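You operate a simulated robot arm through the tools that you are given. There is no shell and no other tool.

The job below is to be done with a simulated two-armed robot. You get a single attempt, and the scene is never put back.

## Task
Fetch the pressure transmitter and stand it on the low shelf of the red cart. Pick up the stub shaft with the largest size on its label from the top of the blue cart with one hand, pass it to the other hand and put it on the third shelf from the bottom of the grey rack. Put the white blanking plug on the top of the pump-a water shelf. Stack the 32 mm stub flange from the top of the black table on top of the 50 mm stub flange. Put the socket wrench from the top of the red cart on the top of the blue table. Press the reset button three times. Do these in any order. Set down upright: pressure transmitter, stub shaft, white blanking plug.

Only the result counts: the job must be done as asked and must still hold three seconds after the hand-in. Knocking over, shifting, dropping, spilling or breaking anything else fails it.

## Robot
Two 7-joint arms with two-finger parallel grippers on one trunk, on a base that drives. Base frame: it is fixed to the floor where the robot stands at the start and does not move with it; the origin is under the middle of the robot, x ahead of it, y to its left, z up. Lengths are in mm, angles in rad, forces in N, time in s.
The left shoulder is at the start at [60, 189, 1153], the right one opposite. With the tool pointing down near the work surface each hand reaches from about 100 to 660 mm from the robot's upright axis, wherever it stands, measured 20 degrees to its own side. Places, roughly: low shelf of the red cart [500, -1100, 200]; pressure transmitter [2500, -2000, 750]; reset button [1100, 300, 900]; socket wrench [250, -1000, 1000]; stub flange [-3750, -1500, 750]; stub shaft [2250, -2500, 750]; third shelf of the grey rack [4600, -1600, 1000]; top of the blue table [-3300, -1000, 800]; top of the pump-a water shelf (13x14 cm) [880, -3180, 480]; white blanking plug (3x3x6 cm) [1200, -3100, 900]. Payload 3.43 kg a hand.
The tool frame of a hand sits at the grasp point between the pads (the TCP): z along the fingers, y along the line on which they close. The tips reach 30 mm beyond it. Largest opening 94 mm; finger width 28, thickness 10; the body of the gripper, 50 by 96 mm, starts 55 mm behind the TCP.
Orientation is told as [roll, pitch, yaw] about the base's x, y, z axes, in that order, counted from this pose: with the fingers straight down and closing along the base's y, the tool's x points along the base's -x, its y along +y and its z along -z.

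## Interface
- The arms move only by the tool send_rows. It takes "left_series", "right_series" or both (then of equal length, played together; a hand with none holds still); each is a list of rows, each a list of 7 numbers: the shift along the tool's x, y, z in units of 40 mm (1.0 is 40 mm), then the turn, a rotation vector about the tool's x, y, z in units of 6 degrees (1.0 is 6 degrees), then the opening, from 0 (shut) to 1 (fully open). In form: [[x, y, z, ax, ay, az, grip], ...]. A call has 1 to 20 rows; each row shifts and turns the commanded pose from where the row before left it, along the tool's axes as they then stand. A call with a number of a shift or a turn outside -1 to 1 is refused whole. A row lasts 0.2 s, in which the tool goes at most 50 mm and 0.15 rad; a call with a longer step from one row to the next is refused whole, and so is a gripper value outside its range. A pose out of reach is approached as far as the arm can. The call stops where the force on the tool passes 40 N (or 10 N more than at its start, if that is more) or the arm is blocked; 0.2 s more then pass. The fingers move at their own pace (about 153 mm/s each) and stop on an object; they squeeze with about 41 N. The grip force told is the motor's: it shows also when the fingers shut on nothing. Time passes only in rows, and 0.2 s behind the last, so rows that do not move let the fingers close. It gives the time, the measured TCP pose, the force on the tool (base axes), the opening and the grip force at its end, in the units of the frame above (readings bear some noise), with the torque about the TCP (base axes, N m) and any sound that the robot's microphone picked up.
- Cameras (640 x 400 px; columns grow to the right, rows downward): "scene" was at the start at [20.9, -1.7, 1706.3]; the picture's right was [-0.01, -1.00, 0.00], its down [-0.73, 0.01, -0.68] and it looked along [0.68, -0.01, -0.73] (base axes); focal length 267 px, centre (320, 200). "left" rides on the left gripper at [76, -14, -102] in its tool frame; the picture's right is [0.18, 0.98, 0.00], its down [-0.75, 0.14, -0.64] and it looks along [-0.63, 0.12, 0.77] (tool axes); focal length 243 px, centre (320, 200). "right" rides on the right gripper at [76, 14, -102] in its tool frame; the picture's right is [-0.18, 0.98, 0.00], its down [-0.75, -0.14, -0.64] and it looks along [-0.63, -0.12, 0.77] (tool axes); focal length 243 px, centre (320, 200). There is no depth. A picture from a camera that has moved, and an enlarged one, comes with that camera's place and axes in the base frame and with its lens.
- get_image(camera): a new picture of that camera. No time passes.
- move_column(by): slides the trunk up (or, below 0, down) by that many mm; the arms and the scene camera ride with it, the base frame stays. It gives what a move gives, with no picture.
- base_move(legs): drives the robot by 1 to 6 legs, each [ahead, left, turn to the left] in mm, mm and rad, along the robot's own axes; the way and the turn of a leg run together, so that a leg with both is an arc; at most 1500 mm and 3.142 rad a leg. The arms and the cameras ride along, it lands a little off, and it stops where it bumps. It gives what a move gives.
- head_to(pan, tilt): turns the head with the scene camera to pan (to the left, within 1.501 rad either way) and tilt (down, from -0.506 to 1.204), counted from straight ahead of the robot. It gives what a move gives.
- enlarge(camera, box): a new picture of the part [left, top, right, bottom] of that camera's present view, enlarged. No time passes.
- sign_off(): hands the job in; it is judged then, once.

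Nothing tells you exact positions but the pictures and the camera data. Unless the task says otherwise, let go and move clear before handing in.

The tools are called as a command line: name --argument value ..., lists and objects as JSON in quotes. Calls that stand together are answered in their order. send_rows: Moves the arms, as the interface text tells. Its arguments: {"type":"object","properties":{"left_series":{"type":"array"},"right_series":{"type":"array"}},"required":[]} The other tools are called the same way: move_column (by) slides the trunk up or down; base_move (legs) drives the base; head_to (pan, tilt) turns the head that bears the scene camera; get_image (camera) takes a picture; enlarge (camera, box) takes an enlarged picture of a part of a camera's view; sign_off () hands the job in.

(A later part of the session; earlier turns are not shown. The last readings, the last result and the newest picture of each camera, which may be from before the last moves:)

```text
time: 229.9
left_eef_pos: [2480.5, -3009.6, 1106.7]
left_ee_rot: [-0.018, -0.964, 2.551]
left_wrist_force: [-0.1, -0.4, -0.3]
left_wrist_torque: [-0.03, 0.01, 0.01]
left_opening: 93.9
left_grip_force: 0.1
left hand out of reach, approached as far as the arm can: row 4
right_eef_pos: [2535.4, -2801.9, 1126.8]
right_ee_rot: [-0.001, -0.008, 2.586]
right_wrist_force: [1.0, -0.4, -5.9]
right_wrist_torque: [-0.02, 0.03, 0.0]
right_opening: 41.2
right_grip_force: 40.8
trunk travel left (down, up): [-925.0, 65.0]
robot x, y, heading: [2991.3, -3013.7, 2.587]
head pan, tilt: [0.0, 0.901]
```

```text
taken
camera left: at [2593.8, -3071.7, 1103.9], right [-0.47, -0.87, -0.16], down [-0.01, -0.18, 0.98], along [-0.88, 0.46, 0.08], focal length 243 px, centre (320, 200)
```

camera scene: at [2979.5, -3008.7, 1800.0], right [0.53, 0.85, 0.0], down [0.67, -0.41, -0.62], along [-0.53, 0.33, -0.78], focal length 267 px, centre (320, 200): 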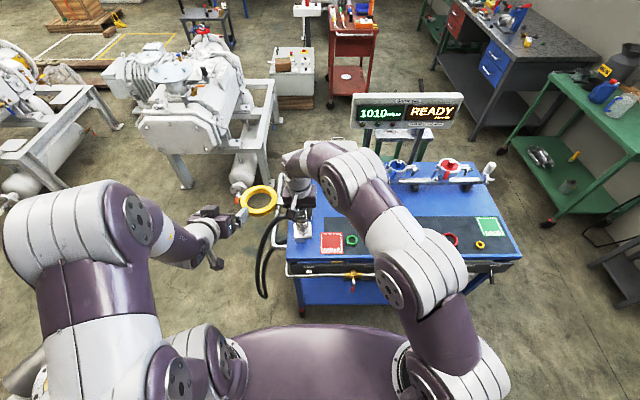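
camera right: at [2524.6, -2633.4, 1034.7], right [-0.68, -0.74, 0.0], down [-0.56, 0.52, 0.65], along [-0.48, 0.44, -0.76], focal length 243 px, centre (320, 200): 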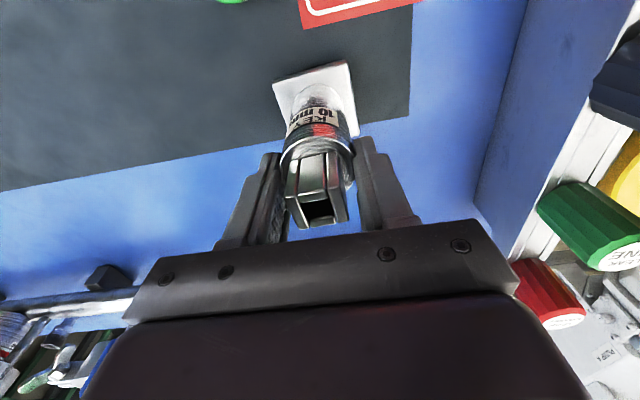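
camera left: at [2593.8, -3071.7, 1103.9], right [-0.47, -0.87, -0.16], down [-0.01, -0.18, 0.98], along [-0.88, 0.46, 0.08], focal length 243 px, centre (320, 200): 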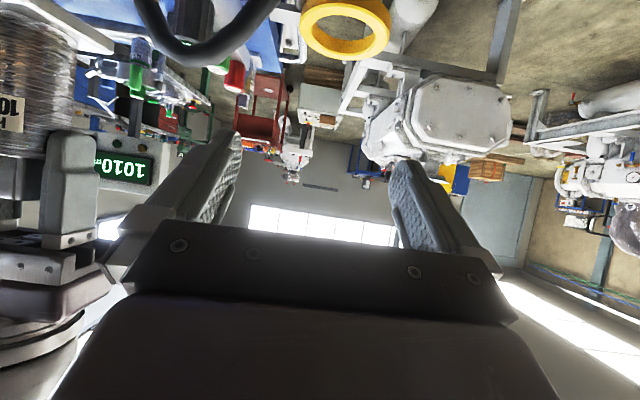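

send_rows --left_series '[[0, -0.86, 0, 0, 0, 0, 1], [0, -0.86, 0, 0, 0, 0, 1], [0, -0.86, 0, 0, 0, 0, 1], [0, -0.86, 0, 0, 0, 0, 1], [0, -0.86, 0, 0, 0, 0, 1], [0, -0.86, 0, 0, 0, 0, 1], [0, 0, 0, 0, 0, 0, 1]]'

get_image --camera "left"

get_image --camera "scene"

```text
time: 231.5
left_eef_pos: [2487.3, -2951.0, 1144.5]
left_ee_rot: [-0.03, -0.964, 2.553]
left_wrist_force: [-0.4, -0.2, -0.2]
left_wrist_torque: [-0.03, 0.02, 0.01]
left_opening: 94.2
left_grip_force: 0.0
left hand out of reach, approached as far as the arm can: row 1, 2, 3, 4, 5, 6
right_eef_pos: [2534.6, -2801.9, 1127.2]
right_ee_rot: [0.0, -0.008, 2.587]
right_wrist_force: [0.4, 0.7, -4.8]
right_wrist_torque: [0.04, 0.02, 0.01]
right_opening: 40.9
right_grip_force: 40.8
trunk travel left (down, up): [-925.0, 65.0]
robot x, y, heading: [2991.6, -3016.8, 2.583]
head pan, tilt: [0.0, 0.901]
```

```text
taken
camera left: at [2601.5, -3011.9, 1140.6], right [-0.48, -0.86, -0.17], down [-0.01, -0.18, 0.98], along [-0.88, 0.47, 0.08], focal length 243 px, centre (320, 200)
```

left: 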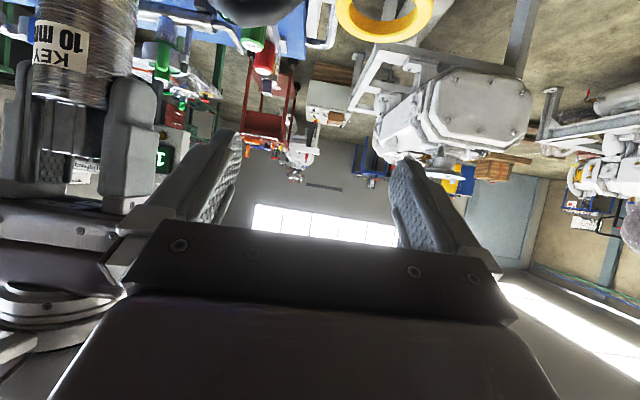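

```text
taken
camera scene: at [2978.3, -3008.5, 1800.0], right [0.53, 0.85, 0.0], down [0.67, -0.41, -0.62], along [-0.53, 0.33, -0.78], focal length 267 px, centre (320, 200)
```

scene: 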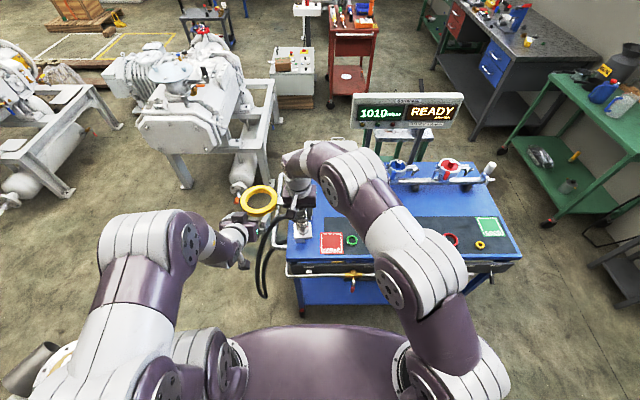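

The left arm can't reach the centre at this tilt. I'll move the left hand out and reduce its tilt to 45°, and bring the shaft toward the left side instead.

send_rows --left_series '[[0, 0.9, 0, 0, 0, 0, 1], [0, 0.9, 0, 0, 0, 0, 1], [0, 0.9, 0, 0, 0, 0, 1], [0, 0, 0, 0, 1, 0, 1], [0, 0, 0, 0, 0.7, 0, 1], [0, 0, 0, 0, 0, 0, 1]]'

send_rows --right_series '[[0.4, 0.89, 0, 0, 0, 0, 0], [0.4, 0.89, 0, 0, 0, 0, 0], [0, 0, 0, 0, 0, 0, 0]]'

get_image --camera "left"

get_image --camera "scene"

```text
time: 232.9
left_eef_pos: [2427.3, -3040.8, 1145.6]
left_ee_rot: [0.002, -0.789, 2.541]
left_wrist_force: [-0.2, -0.2, -0.3]
left_wrist_torque: [0.02, 0.02, -0.01]
left_opening: 93.9
left_grip_force: 0.0
right_eef_pos: [2536.2, -2803.4, 1127.2]
right_ee_rot: [-0.001, -0.006, 2.587]
right_wrist_force: [-1.2, 0.0, -5.3]
right_wrist_torque: [-0.01, 0.04, 0.02]
right_opening: 40.9
right_grip_force: 41.3
trunk travel left (down, up): [-925.0, 65.0]
robot x, y, heading: [2991.2, -3021.7, 2.584]
head pan, tilt: [0.0, 0.901]
```

```text
time: 233.7
left_eef_pos: [2428.7, -3037.1, 1145.1]
left_ee_rot: [0.002, -0.788, 2.539]
left_wrist_force: [0.4, 1.7, -0.5]
left_wrist_torque: [0.0, 0.02, -0.02]
left_opening: 93.7
left_grip_force: 0.1
right_eef_pos: [2526.1, -2879.4, 1122.8]
right_ee_rot: [0.0, -0.006, 2.588]
right_wrist_force: [0.0, 0.9, -5.8]
right_wrist_torque: [0.0, 0.03, 0.02]
right_opening: 41.1
right_grip_force: 41.0
trunk travel left (down, up): [-925.0, 65.0]
robot x, y, heading: [2992.4, -3017.0, 2.585]
head pan, tilt: [0.0, 0.901]
```

```text
taken
camera left: at [2541.1, -3098.0, 1164.4], right [-0.45, -0.88, -0.13], down [-0.14, -0.07, 0.99], along [-0.88, 0.46, -0.09], focal length 243 px, centre (320, 200)
```

left: 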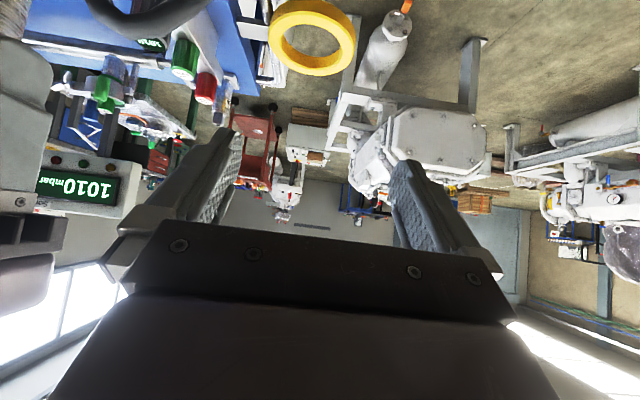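

```text
taken
camera scene: at [2979.1, -3006.7, 1800.0], right [0.53, 0.85, 0.0], down [0.67, -0.41, -0.62], along [-0.53, 0.33, -0.78], focal length 267 px, centre (320, 200)
```

scene: 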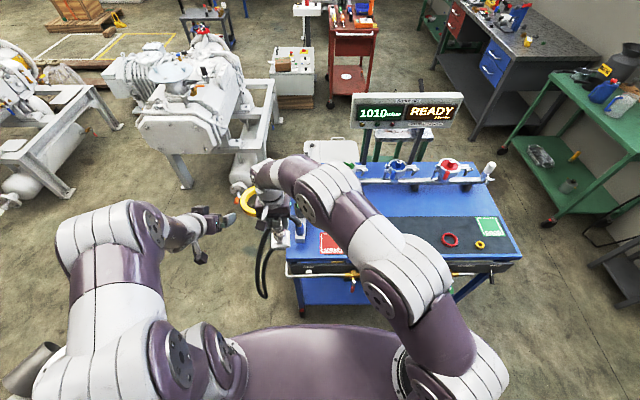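

Now the left hand goes behind the shaft: first back, then sideways.

send_rows --left_series '[[0.84, 0, -0.35, 0, 0, 0, 1], [0.84, 0, -0.35, 0, 0, 0, 1], [0, -0.925, 0, 0, 0, 0, 1], [0, -0.925, 0, 0, 0, 0, 1], [0, -0.925, 0, 0, 0, 0, 1], [0, 0, 0, 0, 0, 0, 1]]'

get_image --camera "left"

```text
time: 235.1
left_eef_pos: [2533.6, -2974.1, 1116.2]
left_ee_rot: [-0.044, -0.782, 2.569]
left_wrist_force: [-0.8, 0.0, -1.2]
left_wrist_torque: [-0.01, 0.02, -0.02]
left_opening: 94.1
left_grip_force: 0.0
left hand out of reach, approached as far as the arm can: row 5
right_eef_pos: [2524.8, -2879.4, 1124.4]
right_ee_rot: [-0.001, -0.007, 2.587]
right_wrist_force: [0.0, 0.1, -5.0]
right_wrist_torque: [0.01, 0.02, -0.01]
right_opening: 41.1
right_grip_force: 41.0
trunk travel left (down, up): [-925.0, 65.0]
robot x, y, heading: [2993.8, -3015.2, 2.587]
head pan, tilt: [0.0, 0.901]
```

```text
taken
camera left: at [2645.6, -3034.0, 1137.3], right [-0.45, -0.88, -0.16], down [-0.16, -0.09, 0.98], along [-0.88, 0.46, -0.1], focal length 243 px, centre (320, 200)
```

left: 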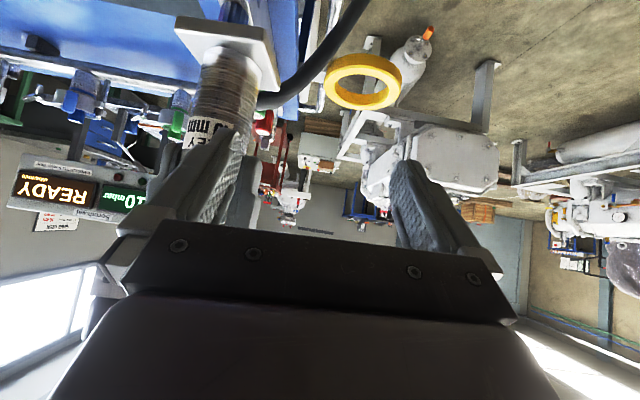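

The left arm reaches its inner limit. I'll yaw both hands 35° inward so the left forearm comes from the left side, keeping the same relative geometry.

send_rows --left_series '[[0, 0.5, 0, 0, 0, 0, 1], [0, 0.5, 0, 0.689, 0, 0.685, 1], [0, 0, 0, 0.689, 0, 0.685, 1], [0, 0, 0, 0.689, 0, 0.685, 1], [0, 0, 0, 0.689, 0, 0.685, 1], [0, 0, 0, 0.689, 0, 0.685, 1], [0, 0, 0, 0.689, 0, 0.685, 1], [0, 0, 0, 0, 0, 0, 1]]' --right_series '[[0, 0, 0, 0, 0, 0, 0], [0, 0, 0, 0, 0, 0.972, 0], [0, 0, 0, 0, 0, 0.972, 0], [0, 0, 0, 0, 0, 0.972, 0], [0, 0, 0, 0, 0, 0.972, 0], [0, 0, 0, 0, 0, 0.972, 0], [0, 0, 0, 0, 0, 0.972, 0], [0, 0, 0, 0, 0, 0, 0]]'

get_image --camera "left"

get_image --camera "scene"

```text
time: 236.9
left_eef_pos: [2510.4, -3009.8, 1118.0]
left_ee_rot: [0.001, -0.79, 1.929]
left_wrist_force: [0.2, 0.4, -0.8]
left_wrist_torque: [0.03, 0.02, -0.02]
left_opening: 94.2
left_grip_force: 0.0
right_eef_pos: [2524.6, -2882.2, 1124.7]
right_ee_rot: [0.004, -0.006, 1.973]
right_wrist_force: [-0.4, -0.3, -5.7]
right_wrist_torque: [0.0, -0.03, -0.02]
right_opening: 40.9
right_grip_force: 41.0
trunk travel left (down, up): [-925.0, 65.0]
robot x, y, heading: [2993.4, -3019.0, 2.587]
head pan, tilt: [0.0, 0.901]
```

```text
taken
camera left: at [2569.6, -3123.6, 1137.4], right [-0.87, -0.47, -0.13], down [-0.16, 0.02, 0.99], along [-0.46, 0.88, -0.09], focal length 243 px, centre (320, 200)
```

left: 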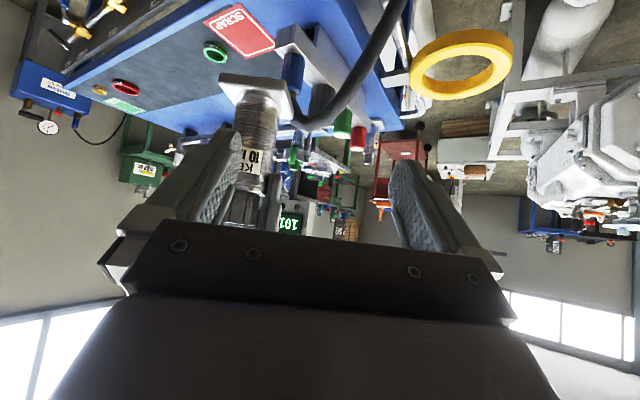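

```text
taken
camera scene: at [2978.8, -3008.7, 1800.0], right [0.53, 0.85, 0.0], down [0.67, -0.41, -0.62], along [-0.53, 0.33, -0.78], focal length 267 px, centre (320, 200)
```

scene: 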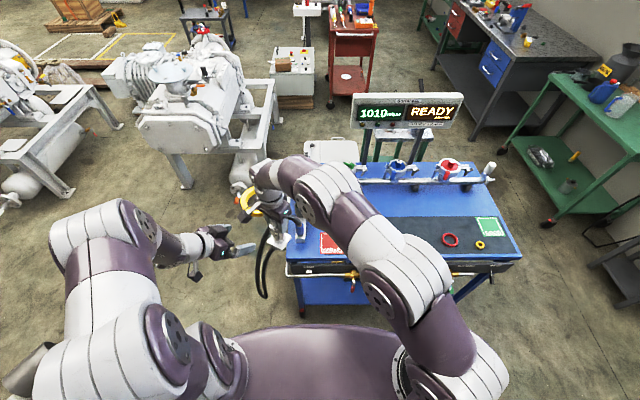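

Now both hands are yawed alike. I'll align the left hand laterally with the shaft and move partway in.

send_rows --left_series '[[0, -0.725, 0, 0, 0, 0, 0.8], [0, -0.725, 0, 0, 0, 0, 0.8], [-0.344, 0, 0.5125, 0, 0, 0, 0.8], [-0.344, 0, 0.5125, 0, 0, 0, 0.8], [0, 0, 0, 0, 0, 0, 0.8]]'

get_image --camera "left"

get_image --camera "right"

enlarge --camera "scene" --box '[180, 150, 340, 290]'

```text
time: 238.1
left_eef_pos: [2548.3, -2945.3, 1109.6]
left_ee_rot: [0.001, -0.789, 1.931]
left_wrist_force: [0.5, -0.6, -0.1]
left_wrist_torque: [0.01, 0.0, 0.0]
left_opening: 75.2
left_grip_force: 0.1
right_eef_pos: [2524.8, -2882.0, 1123.9]
right_ee_rot: [0.004, -0.008, 1.975]
right_wrist_force: [-0.1, 0.5, -5.0]
right_wrist_torque: [0.01, -0.01, 0.0]
right_opening: 41.2
right_grip_force: 41.2
trunk travel left (down, up): [-925.0, 65.0]
robot x, y, heading: [2989.0, -3017.0, 2.589]
head pan, tilt: [0.0, 0.901]
```

```text
taken
camera left: at [2607.3, -3057.9, 1128.7], right [-0.87, -0.47, -0.13], down [-0.16, 0.02, 0.99], along [-0.46, 0.88, -0.09], focal length 243 px, centre (320, 200)
```

left: 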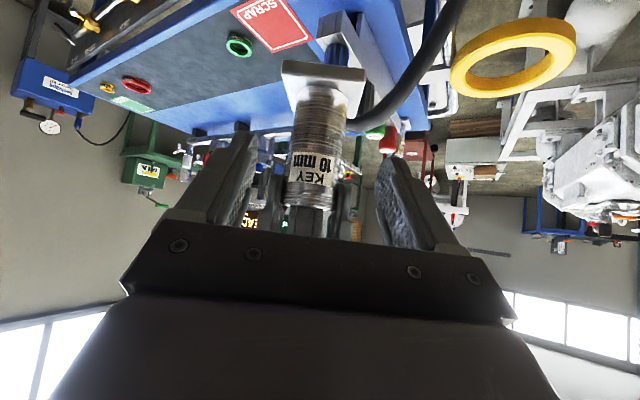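

```text
taken
camera right: at [2543.0, -2957.9, 1226.8], right [-0.98, -0.22, 0.01], down [-0.16, 0.74, 0.65], along [-0.15, 0.63, -0.76], focal length 243 px, centre (320, 200)
```

right: 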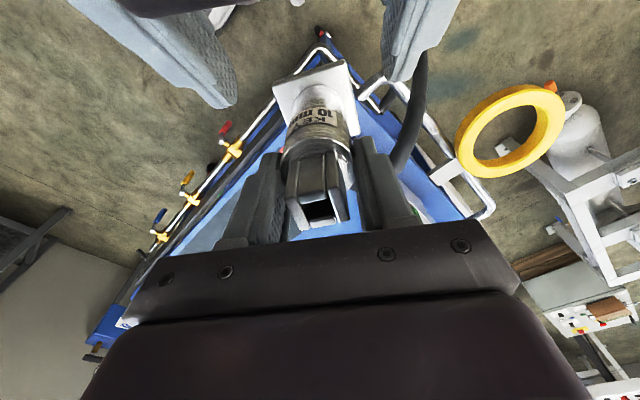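

```text
2.86 times, centred on (260, 220) of scene
camera zoom: at [2979.6, -3009.1, 1800.0], right [0.53, 0.85, 0.0], down [0.67, -0.41, -0.62], along [-0.53, 0.33, -0.78], focal length 764 px, centre (491, 143)
```

zoom: 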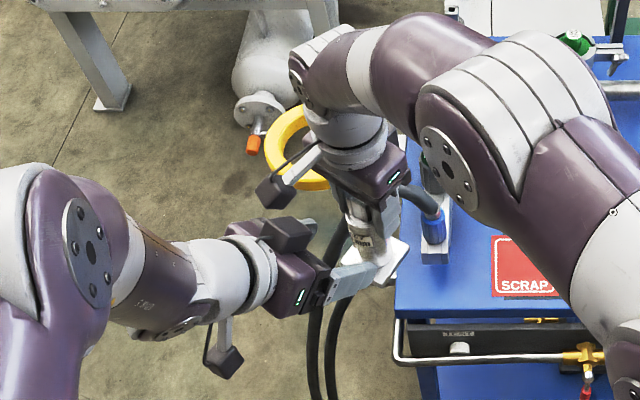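

Alignment is good, but hand 2's wrist would pass very close to hand 1's camera. I'll tilt the left hand another 10° for more clearance.

send_rows --left_series '[[0, 0, 0, 0, -0.9, 0, 0.8], [0, 0, 0, 0, -0.9, 0, 0.8], [0, 0, 0, 0, 0, 0, 0.8]]'

get_image --camera "left"

```text
time: 238.9
left_eef_pos: [2549.1, -2943.1, 1109.7]
left_ee_rot: [0.002, -0.98, 1.928]
left_wrist_force: [1.0, 0.0, 0.0]
left_wrist_torque: [-0.03, 0.03, -0.02]
left_opening: 75.1
left_grip_force: 0.1
right_eef_pos: [2525.1, -2881.1, 1124.2]
right_ee_rot: [0.005, -0.006, 1.976]
right_wrist_force: [-0.2, 0.6, -6.4]
right_wrist_torque: [0.01, 0.04, -0.01]
right_opening: 41.2
right_grip_force: 41.3
trunk travel left (down, up): [-925.0, 65.0]
robot x, y, heading: [2992.7, -3017.0, 2.583]
head pan, tilt: [0.0, 0.901]
```

```text
taken
camera left: at [2607.8, -3058.8, 1103.9], right [-0.88, -0.44, -0.15], down [-0.09, -0.15, 0.98], along [-0.46, 0.88, 0.1], focal length 243 px, centre (320, 200)
```

left: 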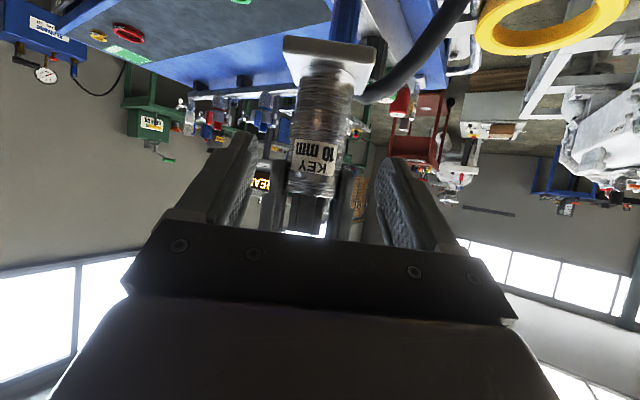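

send_rows --left_series '[[0.41, 0, 0, 0, 0, 0, 0.75], [0, 0, 0.72, 0, 0, 0, 0.75], [0, 0, 0.72, 0, 0, 0, 0.75], [0, 0, 0, 0, 0, 0, 0.75]]'

get_image --camera "left"

enlarge --camera "scene" --box '[180, 150, 340, 290]'

get_image --camera "right"

```text
time: 239.9
left_eef_pos: [2533.7, -2908.6, 1062.8]
left_ee_rot: [0.002, -0.979, 1.93]
left_wrist_force: [0.5, -0.4, -0.3]
left_wrist_torque: [-0.01, -0.01, -0.04]
left_opening: 70.5
left_grip_force: 0.1
right_eef_pos: [2525.5, -2883.8, 1124.3]
right_ee_rot: [0.003, -0.007, 1.976]
right_wrist_force: [0.1, 0.8, -5.0]
right_wrist_torque: [0.02, 0.01, 0.03]
right_opening: 41.1
right_grip_force: 41.1
trunk travel left (down, up): [-925.0, 65.0]
robot x, y, heading: [2991.8, -3019.7, 2.59]
head pan, tilt: [0.0, 0.901]
```

```text
taken
camera left: at [2592.8, -3023.3, 1057.0], right [-0.88, -0.44, -0.15], down [-0.09, -0.15, 0.98], along [-0.46, 0.88, 0.1], focal length 243 px, centre (320, 200)
```

left: 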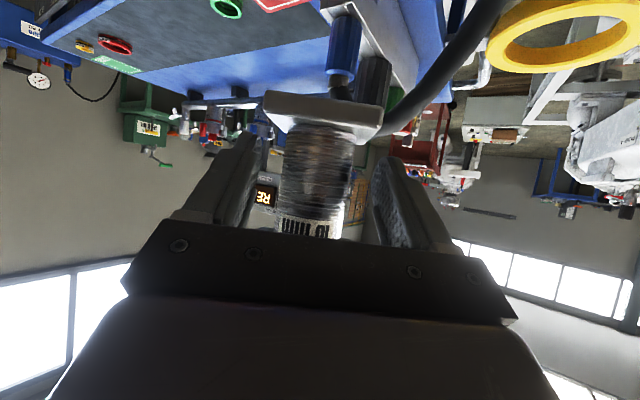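

```text
2.86 times, centred on (260, 220) of scene
camera zoom: at [2979.2, -3009.7, 1800.0], right [0.53, 0.85, 0.0], down [0.67, -0.41, -0.62], along [-0.53, 0.33, -0.78], focal length 764 px, centre (491, 143)
```

zoom: 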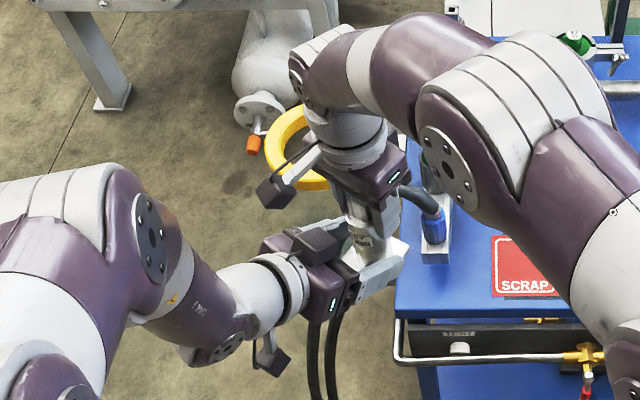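

```text
taken
camera right: at [2542.8, -2958.4, 1226.7], right [-0.98, -0.22, 0.01], down [-0.16, 0.74, 0.65], along [-0.15, 0.63, -0.76], focal length 243 px, centre (320, 200)
```

right: 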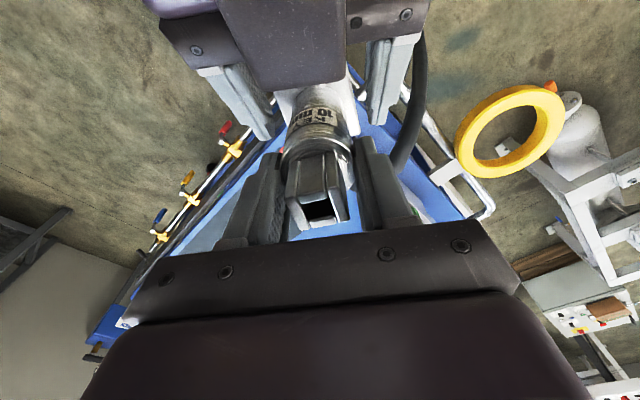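

Nearly there. The final 28 mm along the finger axis, then close the left hand.

send_rows --left_series '[[0, 0, 0.35, 0, 0, 0, 0.75], [0, 0, 0.34, 0, 0, 0, 0.75], [0, 0, 0, 0, 0, 0, 0.75]]'

get_image --camera "right"

get_image --camera "left"

```text
time: 240.7
left_eef_pos: [2526.7, -2886.1, 1047.6]
left_ee_rot: [0.002, -0.977, 1.928]
left_wrist_force: [-0.3, 0.4, 0.2]
left_wrist_torque: [0.02, 0.0, -0.03]
left_opening: 70.6
left_grip_force: 0.1
right_eef_pos: [2526.2, -2882.4, 1125.4]
right_ee_rot: [0.005, -0.007, 1.976]
right_wrist_force: [-0.1, -0.1, -6.4]
right_wrist_torque: [0.03, 0.04, 0.05]
right_opening: 40.9
right_grip_force: 41.5
trunk travel left (down, up): [-925.0, 65.0]
robot x, y, heading: [2994.8, -3017.8, 2.593]
head pan, tilt: [0.0, 0.901]
```

```text
taken
camera right: at [2542.7, -2957.8, 1226.6], right [-0.98, -0.22, 0.01], down [-0.16, 0.75, 0.65], along [-0.15, 0.63, -0.76], focal length 243 px, centre (320, 200)
```

right: 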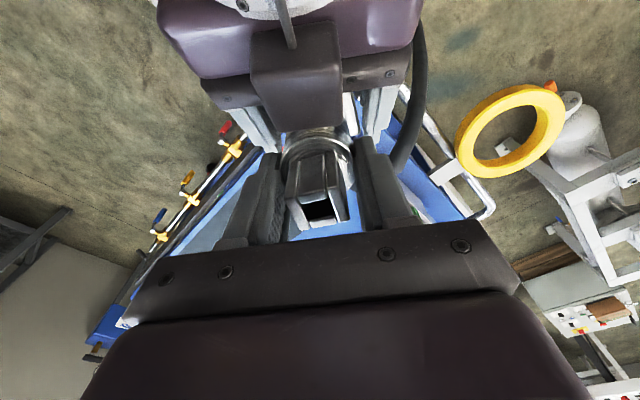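

```text
taken
camera left: at [2586.2, -3001.3, 1042.1], right [-0.88, -0.44, -0.15], down [-0.09, -0.15, 0.98], along [-0.46, 0.88, 0.1], focal length 243 px, centre (320, 200)
```

left: 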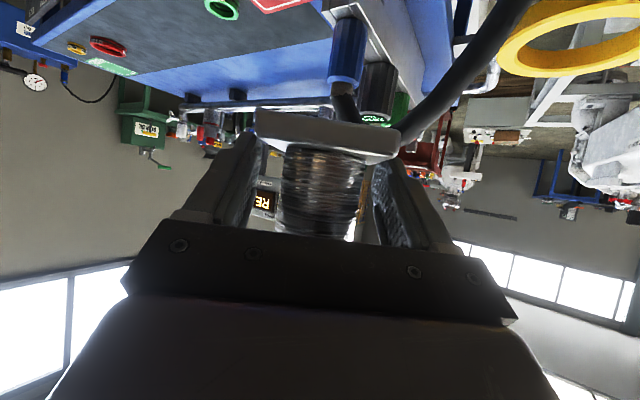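

send_rows --left_series '[[0, 0, 0, 0, 0, 0, 0.6], [0, 0, 0, 0, 0, 0, 0.45], [0, 0, 0, 0, 0, 0, 0.2], [0, 0, 0, 0, 0, 0, 0], [0, 0, 0, 0, 0, 0, 0], [0, 0, 0, 0, 0, 0, 0]]'

get_image --camera "left"

```text
time: 242.1
left_eef_pos: [2526.6, -2887.2, 1047.3]
left_ee_rot: [0.0, -0.977, 1.927]
left_wrist_force: [-17.7, -3.8, -2.8]
left_wrist_torque: [-0.4, -0.28, 0.71]
left_opening: 62.6
left_grip_force: 41.1
right_eef_pos: [2525.7, -2881.7, 1123.4]
right_ee_rot: [0.002, -0.008, 1.977]
right_wrist_force: [17.8, 4.2, 2.2]
right_wrist_torque: [0.66, -1.12, -0.61]
right_opening: 41.0
right_grip_force: 41.7
trunk travel left (down, up): [-925.0, 65.0]
robot x, y, heading: [2987.8, -3019.0, 2.59]
head pan, tilt: [0.0, 0.901]
```

```text
taken
camera left: at [2585.6, -3001.2, 1042.2], right [-0.88, -0.44, -0.15], down [-0.09, -0.15, 0.98], along [-0.46, 0.88, 0.1], focal length 243 px, centre (320, 200)
```

left: 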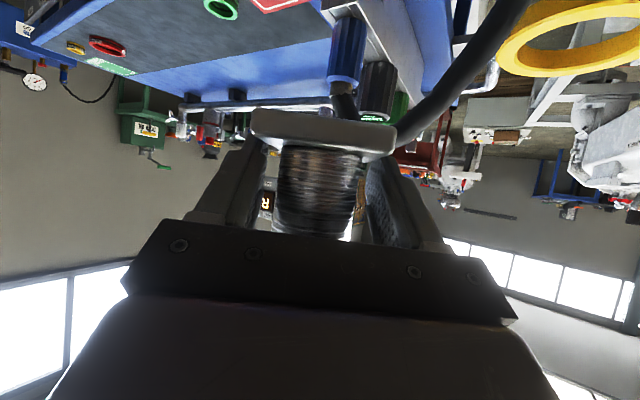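

The fingers caught the square foot plate (62.6 mm). I'll reopen, raise the left hand 14 mm, and close again on the cylinder.

send_rows --left_series '[[0, 0, 0, 0, 0, 0, 0.75], [0, 0, 0, 0, 0, 0, 0.75], [-0.29, 0, -0.195, 0, 0, 0, 0.75], [0, 0, 0, 0, 0, 0, 0.75]]'

get_image --camera "left"

get_image --camera "right"

```text
time: 243.1
left_eef_pos: [2524.2, -2887.3, 1061.9]
left_ee_rot: [0.001, -0.977, 1.927]
left_wrist_force: [0.7, -0.1, -0.6]
left_wrist_torque: [-0.05, 0.03, -0.02]
left_opening: 70.6
left_grip_force: 0.0
right_eef_pos: [2524.2, -2881.8, 1124.3]
right_ee_rot: [0.004, -0.007, 1.975]
right_wrist_force: [-0.5, 0.3, -4.8]
right_wrist_torque: [0.03, 0.0, 0.01]
right_opening: 41.2
right_grip_force: 41.0
trunk travel left (down, up): [-925.0, 65.0]
robot x, y, heading: [2992.8, -3015.1, 2.589]
head pan, tilt: [0.0, 0.901]
```

```text
taken
camera left: at [2584.8, -3001.3, 1056.2], right [-0.88, -0.44, -0.15], down [-0.09, -0.15, 0.98], along [-0.46, 0.88, 0.09], focal length 243 px, centre (320, 200)
```

left: 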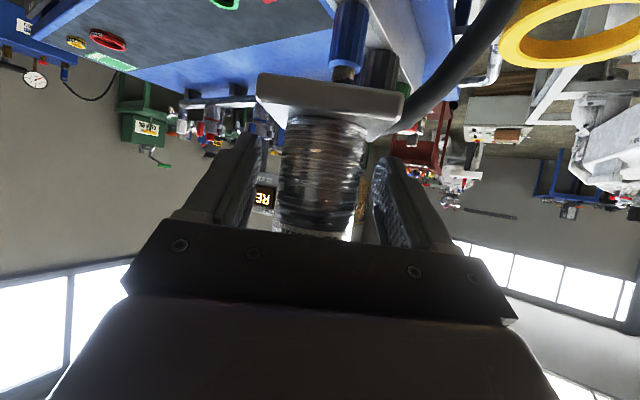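

```text
taken
camera right: at [2542.3, -2957.6, 1226.5], right [-0.98, -0.22, 0.01], down [-0.16, 0.75, 0.65], along [-0.15, 0.63, -0.76], focal length 243 px, centre (320, 200)
```

right: 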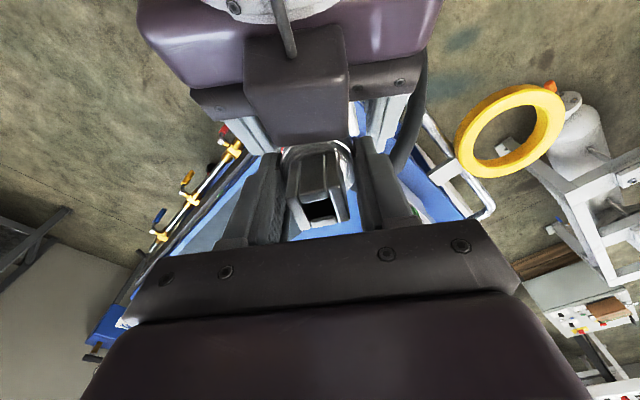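

send_rows --left_series '[[0, 0, 0, 0, 0, 0, 0.6], [0, 0, 0, 0, 0, 0, 0.45], [0, 0, 0, 0, 0, 0, 0.2], [0, 0, 0, 0, 0, 0, 0], [0, 0, 0, 0, 0, 0, 0], [0, 0, 0, 0, 0, 0, 0]]'

get_image --camera "left"

```text
time: 244.5
left_eef_pos: [2525.6, -2886.0, 1059.7]
left_ee_rot: [-0.001, -0.978, 1.928]
left_wrist_force: [14.6, 5.6, 6.2]
left_wrist_torque: [-0.13, 0.52, 0.06]
left_opening: 45.2
left_grip_force: 40.7
right_eef_pos: [2524.4, -2882.0, 1123.5]
right_ee_rot: [0.005, -0.008, 1.976]
right_wrist_force: [-14.7, -5.2, -13.0]
right_wrist_torque: [-0.12, 0.37, -0.18]
right_opening: 40.9
right_grip_force: 40.8
trunk travel left (down, up): [-925.0, 65.0]
robot x, y, heading: [2995.4, -3018.3, 2.586]
head pan, tilt: [0.0, 0.901]
```

```text
taken
camera left: at [2584.9, -3001.2, 1056.1], right [-0.88, -0.44, -0.15], down [-0.09, -0.15, 0.98], along [-0.46, 0.88, 0.09], focal length 243 px, centre (320, 200)
```

left: 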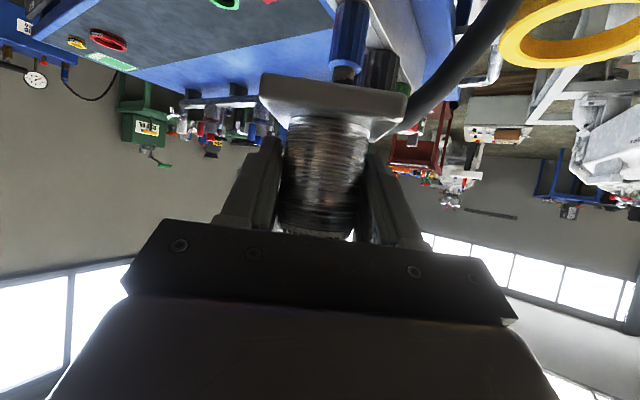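

The left hand holds the lower cylinder. I'll now open the right hand and lift it straight off.

send_rows --right_series '[[0, 0, 0, 0, 0, 0, 0.46], [0, 0, 0, 0, 0, 0, 0.52], [0, 0, 0, 0, 0, 0, 0.6], [0, 0, 0, 0, 0, 0, 0.6]]'

get_image --camera "right"

```text
time: 245.5
left_eef_pos: [2526.9, -2887.8, 1061.4]
left_ee_rot: [0.001, -0.978, 1.93]
left_wrist_force: [-0.3, 0.4, -0.1]
left_wrist_torque: [-0.02, 0.01, 0.0]
left_opening: 45.1
left_grip_force: 41.6
right_eef_pos: [2525.9, -2882.0, 1124.5]
right_ee_rot: [0.003, -0.008, 1.975]
right_wrist_force: [0.0, 0.2, 0.7]
right_wrist_torque: [-0.02, -0.01, -0.03]
right_opening: 56.4
right_grip_force: 0.1
trunk travel left (down, up): [-925.0, 65.0]
robot x, y, heading: [2993.4, -3016.5, 2.585]
head pan, tilt: [0.0, 0.901]
```

```text
taken
camera right: at [2542.4, -2957.6, 1226.5], right [-0.98, -0.22, 0.01], down [-0.16, 0.75, 0.65], along [-0.14, 0.63, -0.76], focal length 243 px, centre (320, 200)
```

right: 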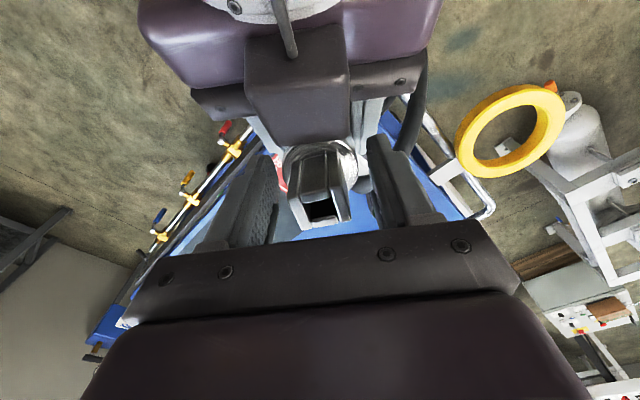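

send_rows --right_series '[[0, 0, -0.5, 0, 0, 0, 0.6], [0, 0, -1, 0, 0, 0, 0.6], [0, 0, -1, 0, 0, 0, 0.6], [0, 0, 0, 0, 0, 0, 0.6]]'

get_image --camera "right"

get_image --camera "left"

```text
time: 246.5
left_eef_pos: [2526.3, -2887.5, 1062.0]
left_ee_rot: [0.002, -0.979, 1.928]
left_wrist_force: [-0.4, 0.7, 0.2]
left_wrist_torque: [-0.01, 0.03, 0.01]
left_opening: 45.3
left_grip_force: 41.0
right_eef_pos: [2540.6, -2878.6, 1211.7]
right_ee_rot: [0.002, -0.009, 1.977]
right_wrist_force: [0.3, -0.1, -0.9]
right_wrist_torque: [0.03, 0.02, -0.02]
right_opening: 56.0
right_grip_force: 0.1
right hand out of reach, approached as far as the arm can: row 3
trunk travel left (down, up): [-925.0, 65.0]
robot x, y, heading: [2991.0, -3017.5, 2.586]
head pan, tilt: [0.0, 0.901]
```

```text
taken
camera right: at [2557.7, -2953.7, 1313.3], right [-0.98, -0.22, 0.0], down [-0.16, 0.75, 0.65], along [-0.14, 0.63, -0.76], focal length 243 px, centre (320, 200)
```

right: 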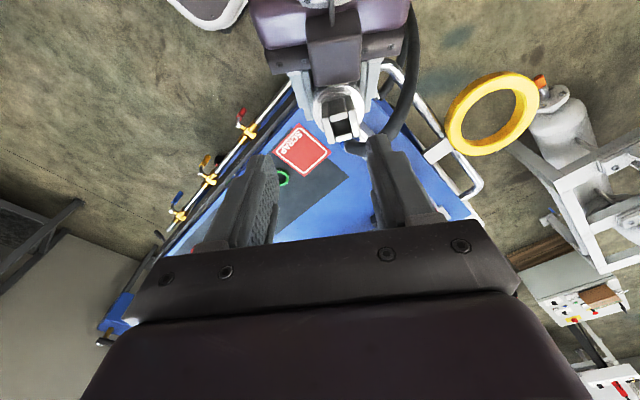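

```text
taken
camera left: at [2585.0, -3001.3, 1056.3], right [-0.88, -0.44, -0.15], down [-0.09, -0.15, 0.98], along [-0.46, 0.88, 0.09], focal length 243 px, centre (320, 200)
```

left: 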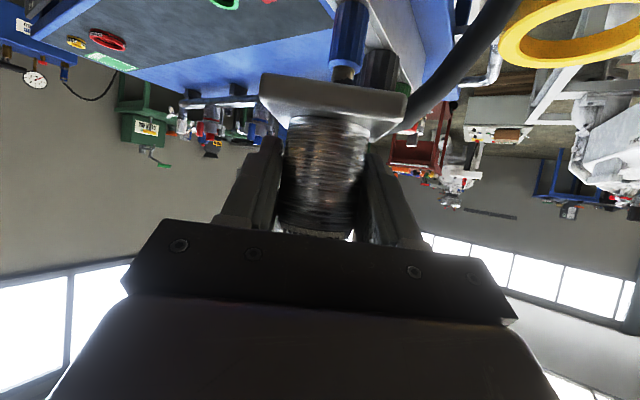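

The left hand now holds the shaft alone. I'll move the right hand away to the right and turn it back.

send_rows --right_series '[[-0.57, -0.82, 0, 0, 0, 0, 0.6], [-0.57, -0.82, 0, 0, 0, 0, 0.6], [-0.57, -0.82, 0, 0, 0, 0, 0.6], [-0.57, -0.82, 0, 0, 0, 0, 0.6], [-0.57, -0.82, 0, 0, 0, 0, 0.6], [0, 0, 0, 0, 0, -0.972, 1], [0, 0, 0, 0, 0, -0.972, 1], [0, 0, 0, 0, 0, -0.972, 1], [0, 0, 0, 0, 0, -0.972, 1], [0, 0, 0, 0, 0, -0.972, 1], [0, 0, 0, 0, 0, -0.972, 1], [0, 0, 0, 0, 0, 0, 1]]'

get_image --camera "scene"

```text
time: 249.1
left_eef_pos: [2525.6, -2886.4, 1060.9]
left_ee_rot: [-0.001, -0.977, 1.931]
left_wrist_force: [-0.5, -0.1, 0.8]
left_wrist_torque: [0.01, -0.01, 0.01]
left_opening: 45.3
left_grip_force: 40.8
right_eef_pos: [2648.7, -2711.5, 1213.0]
right_ee_rot: [0.001, -0.008, 2.589]
right_wrist_force: [0.3, 0.4, 0.6]
right_wrist_torque: [-0.01, 0.0, 0.04]
right_opening: 94.2
right_grip_force: 0.1
trunk travel left (down, up): [-925.0, 65.0]
robot x, y, heading: [2989.6, -3014.8, 2.592]
head pan, tilt: [0.0, 0.901]
```

```text
taken
camera scene: at [2978.5, -3008.7, 1800.0], right [0.53, 0.85, 0.0], down [0.67, -0.41, -0.62], along [-0.53, 0.33, -0.78], focal length 267 px, centre (320, 200)
```

scene: 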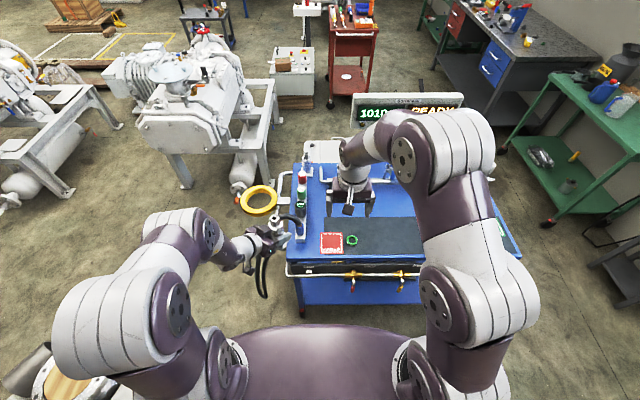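

The handover is done. Next is the grey rack: it stands along the wall beyond the cart's end. I'll turn toward it and drive along the corridor.

base_move --legs '[[0, 0, -1.577], [1100, 0, 0]]'

head_to --pan -0.4 --tilt 0.5

get_image --camera "scene"

get_image --camera "left"

```text
time: 258.4
left_eef_pos: [3660.6, -1590.9, 1061.2]
left_ee_rot: [0.004, -0.978, 0.382]
left_wrist_force: [-1.1, -0.8, 0.6]
left_wrist_torque: [-0.02, 0.0, -0.01]
left_opening: 45.1
left_grip_force: 40.6
right_eef_pos: [3839.2, -1709.8, 1212.8]
right_ee_rot: [-0.001, -0.009, 1.04]
right_wrist_force: [0.4, 0.2, 0.0]
right_wrist_torque: [-0.02, -0.01, -0.01]
right_opening: 93.7
right_grip_force: 0.1
trunk travel left (down, up): [-925.0, 65.0]
robot x, y, heading: [3544.4, -2060.4, 1.037]
head pan, tilt: [0.0, 0.901]
```

```text
time: 259.3
left_eef_pos: [3662.1, -1590.0, 1061.9]
left_ee_rot: [0.0, -0.978, 0.383]
left_wrist_force: [-0.5, -0.3, -0.1]
left_wrist_torque: [0.01, -0.01, 0.01]
left_opening: 45.3
left_grip_force: 40.9
right_eef_pos: [3839.5, -1709.0, 1211.5]
right_ee_rot: [-0.001, -0.006, 1.041]
right_wrist_force: [0.6, 0.5, -0.1]
right_wrist_torque: [-0.01, 0.04, 0.01]
right_opening: 94.1
right_grip_force: 0.0
trunk travel left (down, up): [-925.0, 65.0]
robot x, y, heading: [3543.8, -2059.6, 1.05]
head pan, tilt: [-0.4, 0.499]
```

```text
taken
camera scene: at [3587.1, -2055.4, 1833.8], right [0.6, -0.8, 0.0], down [-0.38, -0.29, -0.88], along [0.7, 0.52, -0.48], focal length 267 px, centre (320, 200)
```

scene: 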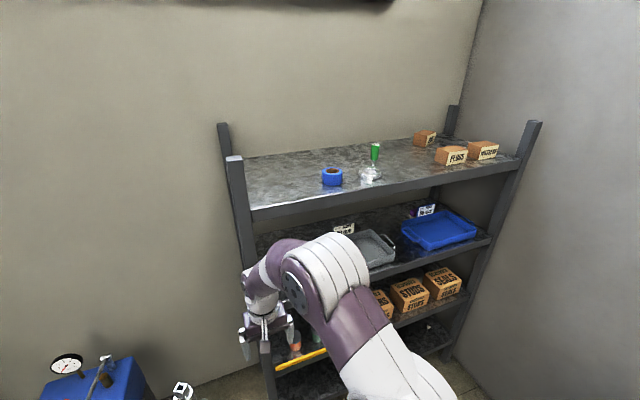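

```text
taken
camera left: at [3548.7, -1651.0, 1056.1], right [-0.46, 0.87, -0.15], down [-0.16, 0.09, 0.98], along [0.87, 0.48, 0.09], focal length 243 px, centre (320, 200)
```

left: 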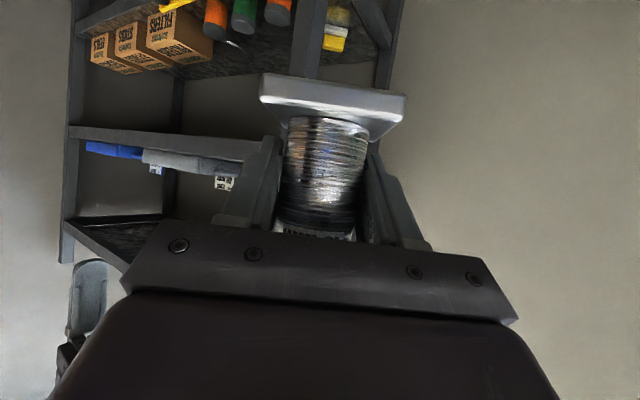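

I see the rack: left front post near (3988, -1475), and there's free space left of the grey tray on the third shelf. The bench's end limits where I can stand, so I'll measure the gap between rack and bench.

head_to --pan -1.0 --tilt 0.9

get_image --camera "scene"

get_image --camera "right"

```text
time: 260.3
left_eef_pos: [3661.0, -1590.0, 1061.5]
left_ee_rot: [0.001, -0.977, 0.384]
left_wrist_force: [-0.2, -0.2, 0.2]
left_wrist_torque: [-0.03, 0.02, 0.03]
left_opening: 45.2
left_grip_force: 40.8
right_eef_pos: [3839.2, -1709.4, 1211.8]
right_ee_rot: [0.001, -0.007, 1.041]
right_wrist_force: [0.4, 0.2, -0.1]
right_wrist_torque: [0.02, 0.03, 0.01]
right_opening: 94.0
right_grip_force: 0.2
trunk travel left (down, up): [-925.0, 65.0]
robot x, y, heading: [3546.7, -2058.9, 1.04]
head pan, tilt: [-1.0, 0.901]
```

```text
taken
camera scene: at [3589.5, -2107.0, 1800.1], right [0.04, -1.0, 0.0], down [-0.78, -0.03, -0.62], along [0.62, 0.02, -0.78], focal length 267 px, centre (320, 200)
```

scene: 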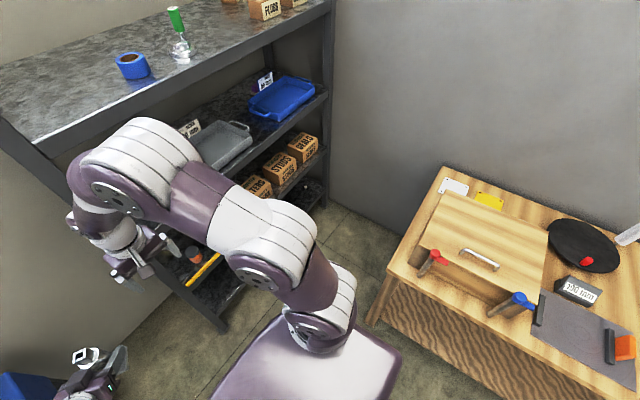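

```text
taken
camera right: at [3787.4, -1767.5, 1314.2], right [-0.75, 0.66, 0.0], down [0.5, 0.57, 0.65], along [0.42, 0.49, -0.76], focal length 243 px, centre (320, 200)
```

right: 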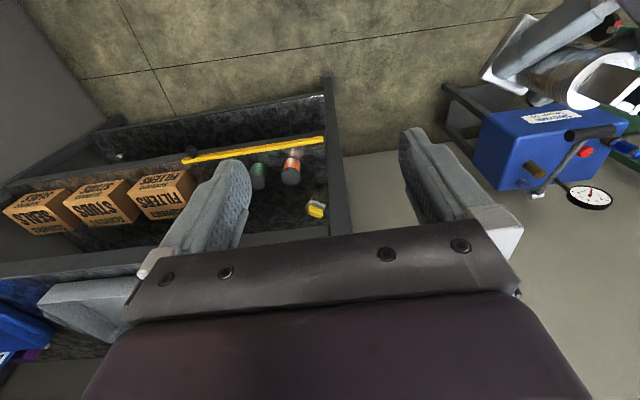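

The bench end is at v ≈ -305 and the rack front at v ≈ -1030, so the gap is about 725 mm. To carry the shaft past the rack's left post, I'll swing the left hand inward about its wrist so it sticks out less, and move the right hand aside.

send_rows --left_series '[[0.01, -0.355, -0.015, 0.8, 0, 0.537, 0], [0.01, -0.355, -0.015, 0.8, 0, 0.537, 0], [0.01, -0.355, -0.015, 0.8, 0, 0.537, 0], [0.01, -0.355, -0.015, 0.8, 0, 0.537, 0], [0.01, -0.355, -0.015, 0.8, 0, 0.537, 0], [0.01, -0.355, -0.015, 0.8, 0, 0.537, 0], [0.01, -0.355, -0.015, 0.8, 0, 0.537, 0], [0.01, -0.355, -0.015, 0.8, 0, 0.537, 0], [0.01, -0.355, -0.015, 0.8, 0, 0.537, 0], [0, 0, 0, 0, 0, 0, 0]]' --right_series '[[0, -1, 0, 0, 0, 0, 1], [0, -1, 0, 0, 0, 0, 1], [0, -1, 0, 0, 0, 0, 1], [0, -1, 0, 0, 0, 0, 1], [0, 0, 0, 0, 0, 0, 1], [0, 0, 0, 0, 0, 0, 1], [0, 0, 0, 0, 0, 0, 1], [0, 0, 0, 0, 0, 0, 1], [0, 0, 0, 0, 0, 0, 1], [0, 0, 0, 0, 0, 0, 1]]'

head_to --pan 0.1 --tilt 0.9

get_image --camera "scene"

```text
time: 262.5
left_eef_pos: [3663.8, -1717.9, 1060.6]
left_ee_rot: [-0.012, -0.94, -0.513]
left_wrist_force: [0.1, 0.3, -0.3]
left_wrist_torque: [-0.01, -0.02, 0.0]
left_opening: 45.3
left_grip_force: 41.3
left hand out of reach, approached as far as the arm can: row 7, 8, 9
right_eef_pos: [3976.7, -1790.9, 1211.4]
right_ee_rot: [-0.001, -0.009, 1.04]
right_wrist_force: [0.1, -0.2, 0.0]
right_wrist_torque: [0.0, 0.01, 0.01]
right_opening: 94.0
right_grip_force: 0.1
trunk travel left (down, up): [-925.0, 65.0]
robot x, y, heading: [3542.8, -2059.5, 1.04]
head pan, tilt: [-1.0, 0.901]
```

```text
time: 263.9
left_eef_pos: [3664.1, -1718.4, 1062.8]
left_ee_rot: [-0.011, -0.942, -0.512]
left_wrist_force: [0.0, 0.1, 0.0]
left_wrist_torque: [-0.04, 0.0, 0.02]
left_opening: 45.4
left_grip_force: 41.1
right_eef_pos: [3975.8, -1791.0, 1212.0]
right_ee_rot: [0.0, -0.008, 1.041]
right_wrist_force: [0.0, 0.0, 0.8]
right_wrist_torque: [-0.02, -0.01, -0.04]
right_opening: 94.0
right_grip_force: 0.0
trunk travel left (down, up): [-925.0, 65.0]
robot x, y, heading: [3544.6, -2061.5, 1.035]
head pan, tilt: [0.099, 0.901]
```

```text
taken
camera scene: at [3545.7, -2041.9, 1800.0], right [0.91, -0.42, 0.0], down [-0.33, -0.71, -0.62], along [0.26, 0.56, -0.78], focal length 267 px, centre (320, 200)
```

scene: 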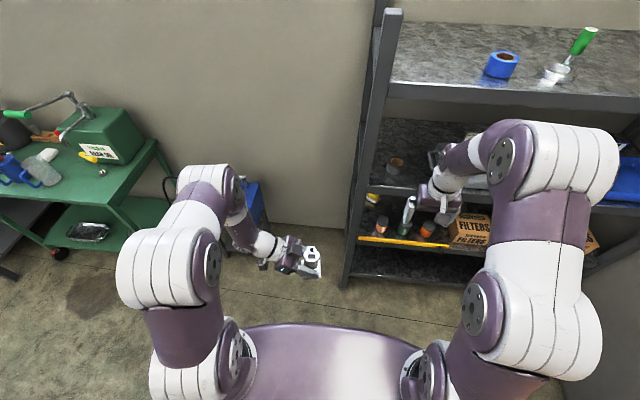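

The left hand is tucked at 356 mm ahead. The right hand must come back too before I go near the rack.

send_rows --right_series '[[1, 0, 0, 0, 0, 0, 1], [1, 0, 0, 0, 0, 0, 1], [1, 0, 0, 0, 0, 0, 1], [0, 0, 0, 0, 0, 0, 1]]'

base_move --legs '[[0, 0, -0.028], [280, 0, 0]]'

head_to --pan -0.3 --tilt 0.8

get_image --camera "scene"

get_image --camera "right"

```text
time: 264.9
left_eef_pos: [3664.4, -1717.7, 1060.9]
left_ee_rot: [-0.012, -0.941, -0.512]
left_wrist_force: [-0.6, -0.5, 0.1]
left_wrist_torque: [0.0, -0.03, 0.0]
left_opening: 45.5
left_grip_force: 40.9
right_eef_pos: [3918.0, -1892.4, 1210.6]
right_ee_rot: [0.0, -0.009, 1.04]
right_wrist_force: [0.3, 0.2, 0.3]
right_wrist_torque: [0.0, 0.01, -0.01]
right_opening: 94.2
right_grip_force: 0.1
trunk travel left (down, up): [-925.0, 65.0]
robot x, y, heading: [3540.6, -2060.8, 1.036]
head pan, tilt: [0.099, 0.901]
```

```text
time: 267.2
left_eef_pos: [3820.9, -1481.6, 1060.9]
left_ee_rot: [-0.008, -0.942, -0.534]
left_wrist_force: [-0.2, 0.7, -5.7]
left_wrist_torque: [-0.01, 0.02, -0.03]
left_opening: 45.5
left_grip_force: 41.0
right_eef_pos: [4069.1, -1661.2, 1211.7]
right_ee_rot: [-0.001, -0.01, 1.02]
right_wrist_force: [0.3, -0.2, 0.9]
right_wrist_torque: [0.06, -0.01, 0.01]
right_opening: 94.0
right_grip_force: 0.0
trunk travel left (down, up): [-925.0, 65.0]
robot x, y, heading: [3694.0, -1820.2, 1.024]
head pan, tilt: [0.099, 0.901]
```

```text
time: 268.1
left_eef_pos: [3819.6, -1479.3, 1061.3]
left_ee_rot: [-0.012, -0.941, -0.532]
left_wrist_force: [0.8, 0.2, -5.3]
left_wrist_torque: [-0.01, -0.01, -0.01]
left_opening: 45.4
left_grip_force: 41.1
right_eef_pos: [4070.1, -1660.7, 1209.9]
right_ee_rot: [0.001, -0.006, 1.019]
right_wrist_force: [1.0, -0.9, 0.8]
right_wrist_torque: [0.01, 0.06, 0.01]
right_opening: 94.1
right_grip_force: 0.1
trunk travel left (down, up): [-925.0, 65.0]
robot x, y, heading: [3692.0, -1819.0, 1.019]
head pan, tilt: [-0.3, 0.799]
```

```text
taken
camera scene: at [3723.3, -1815.4, 1807.9], right [0.66, -0.75, 0.0], down [-0.54, -0.47, -0.7], along [0.52, 0.46, -0.72], focal length 267 px, centre (320, 200)
```

scene: 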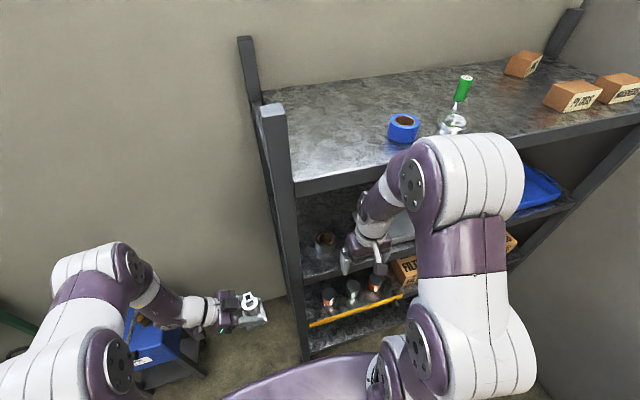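

```text
taken
camera right: at [4017.2, -1717.6, 1312.2], right [-0.74, 0.67, 0.0], down [0.51, 0.56, 0.65], along [0.43, 0.48, -0.76], focal length 243 px, centre (320, 200)
```

right: 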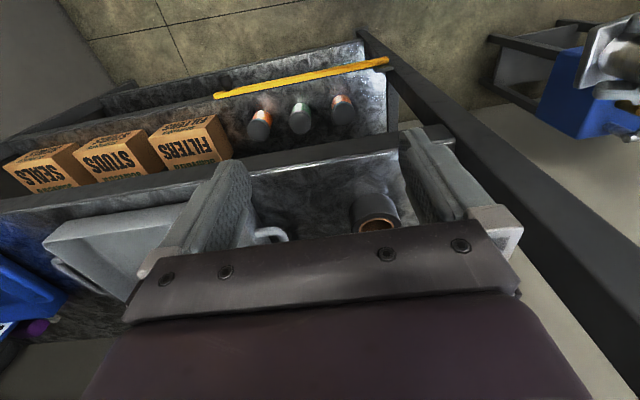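

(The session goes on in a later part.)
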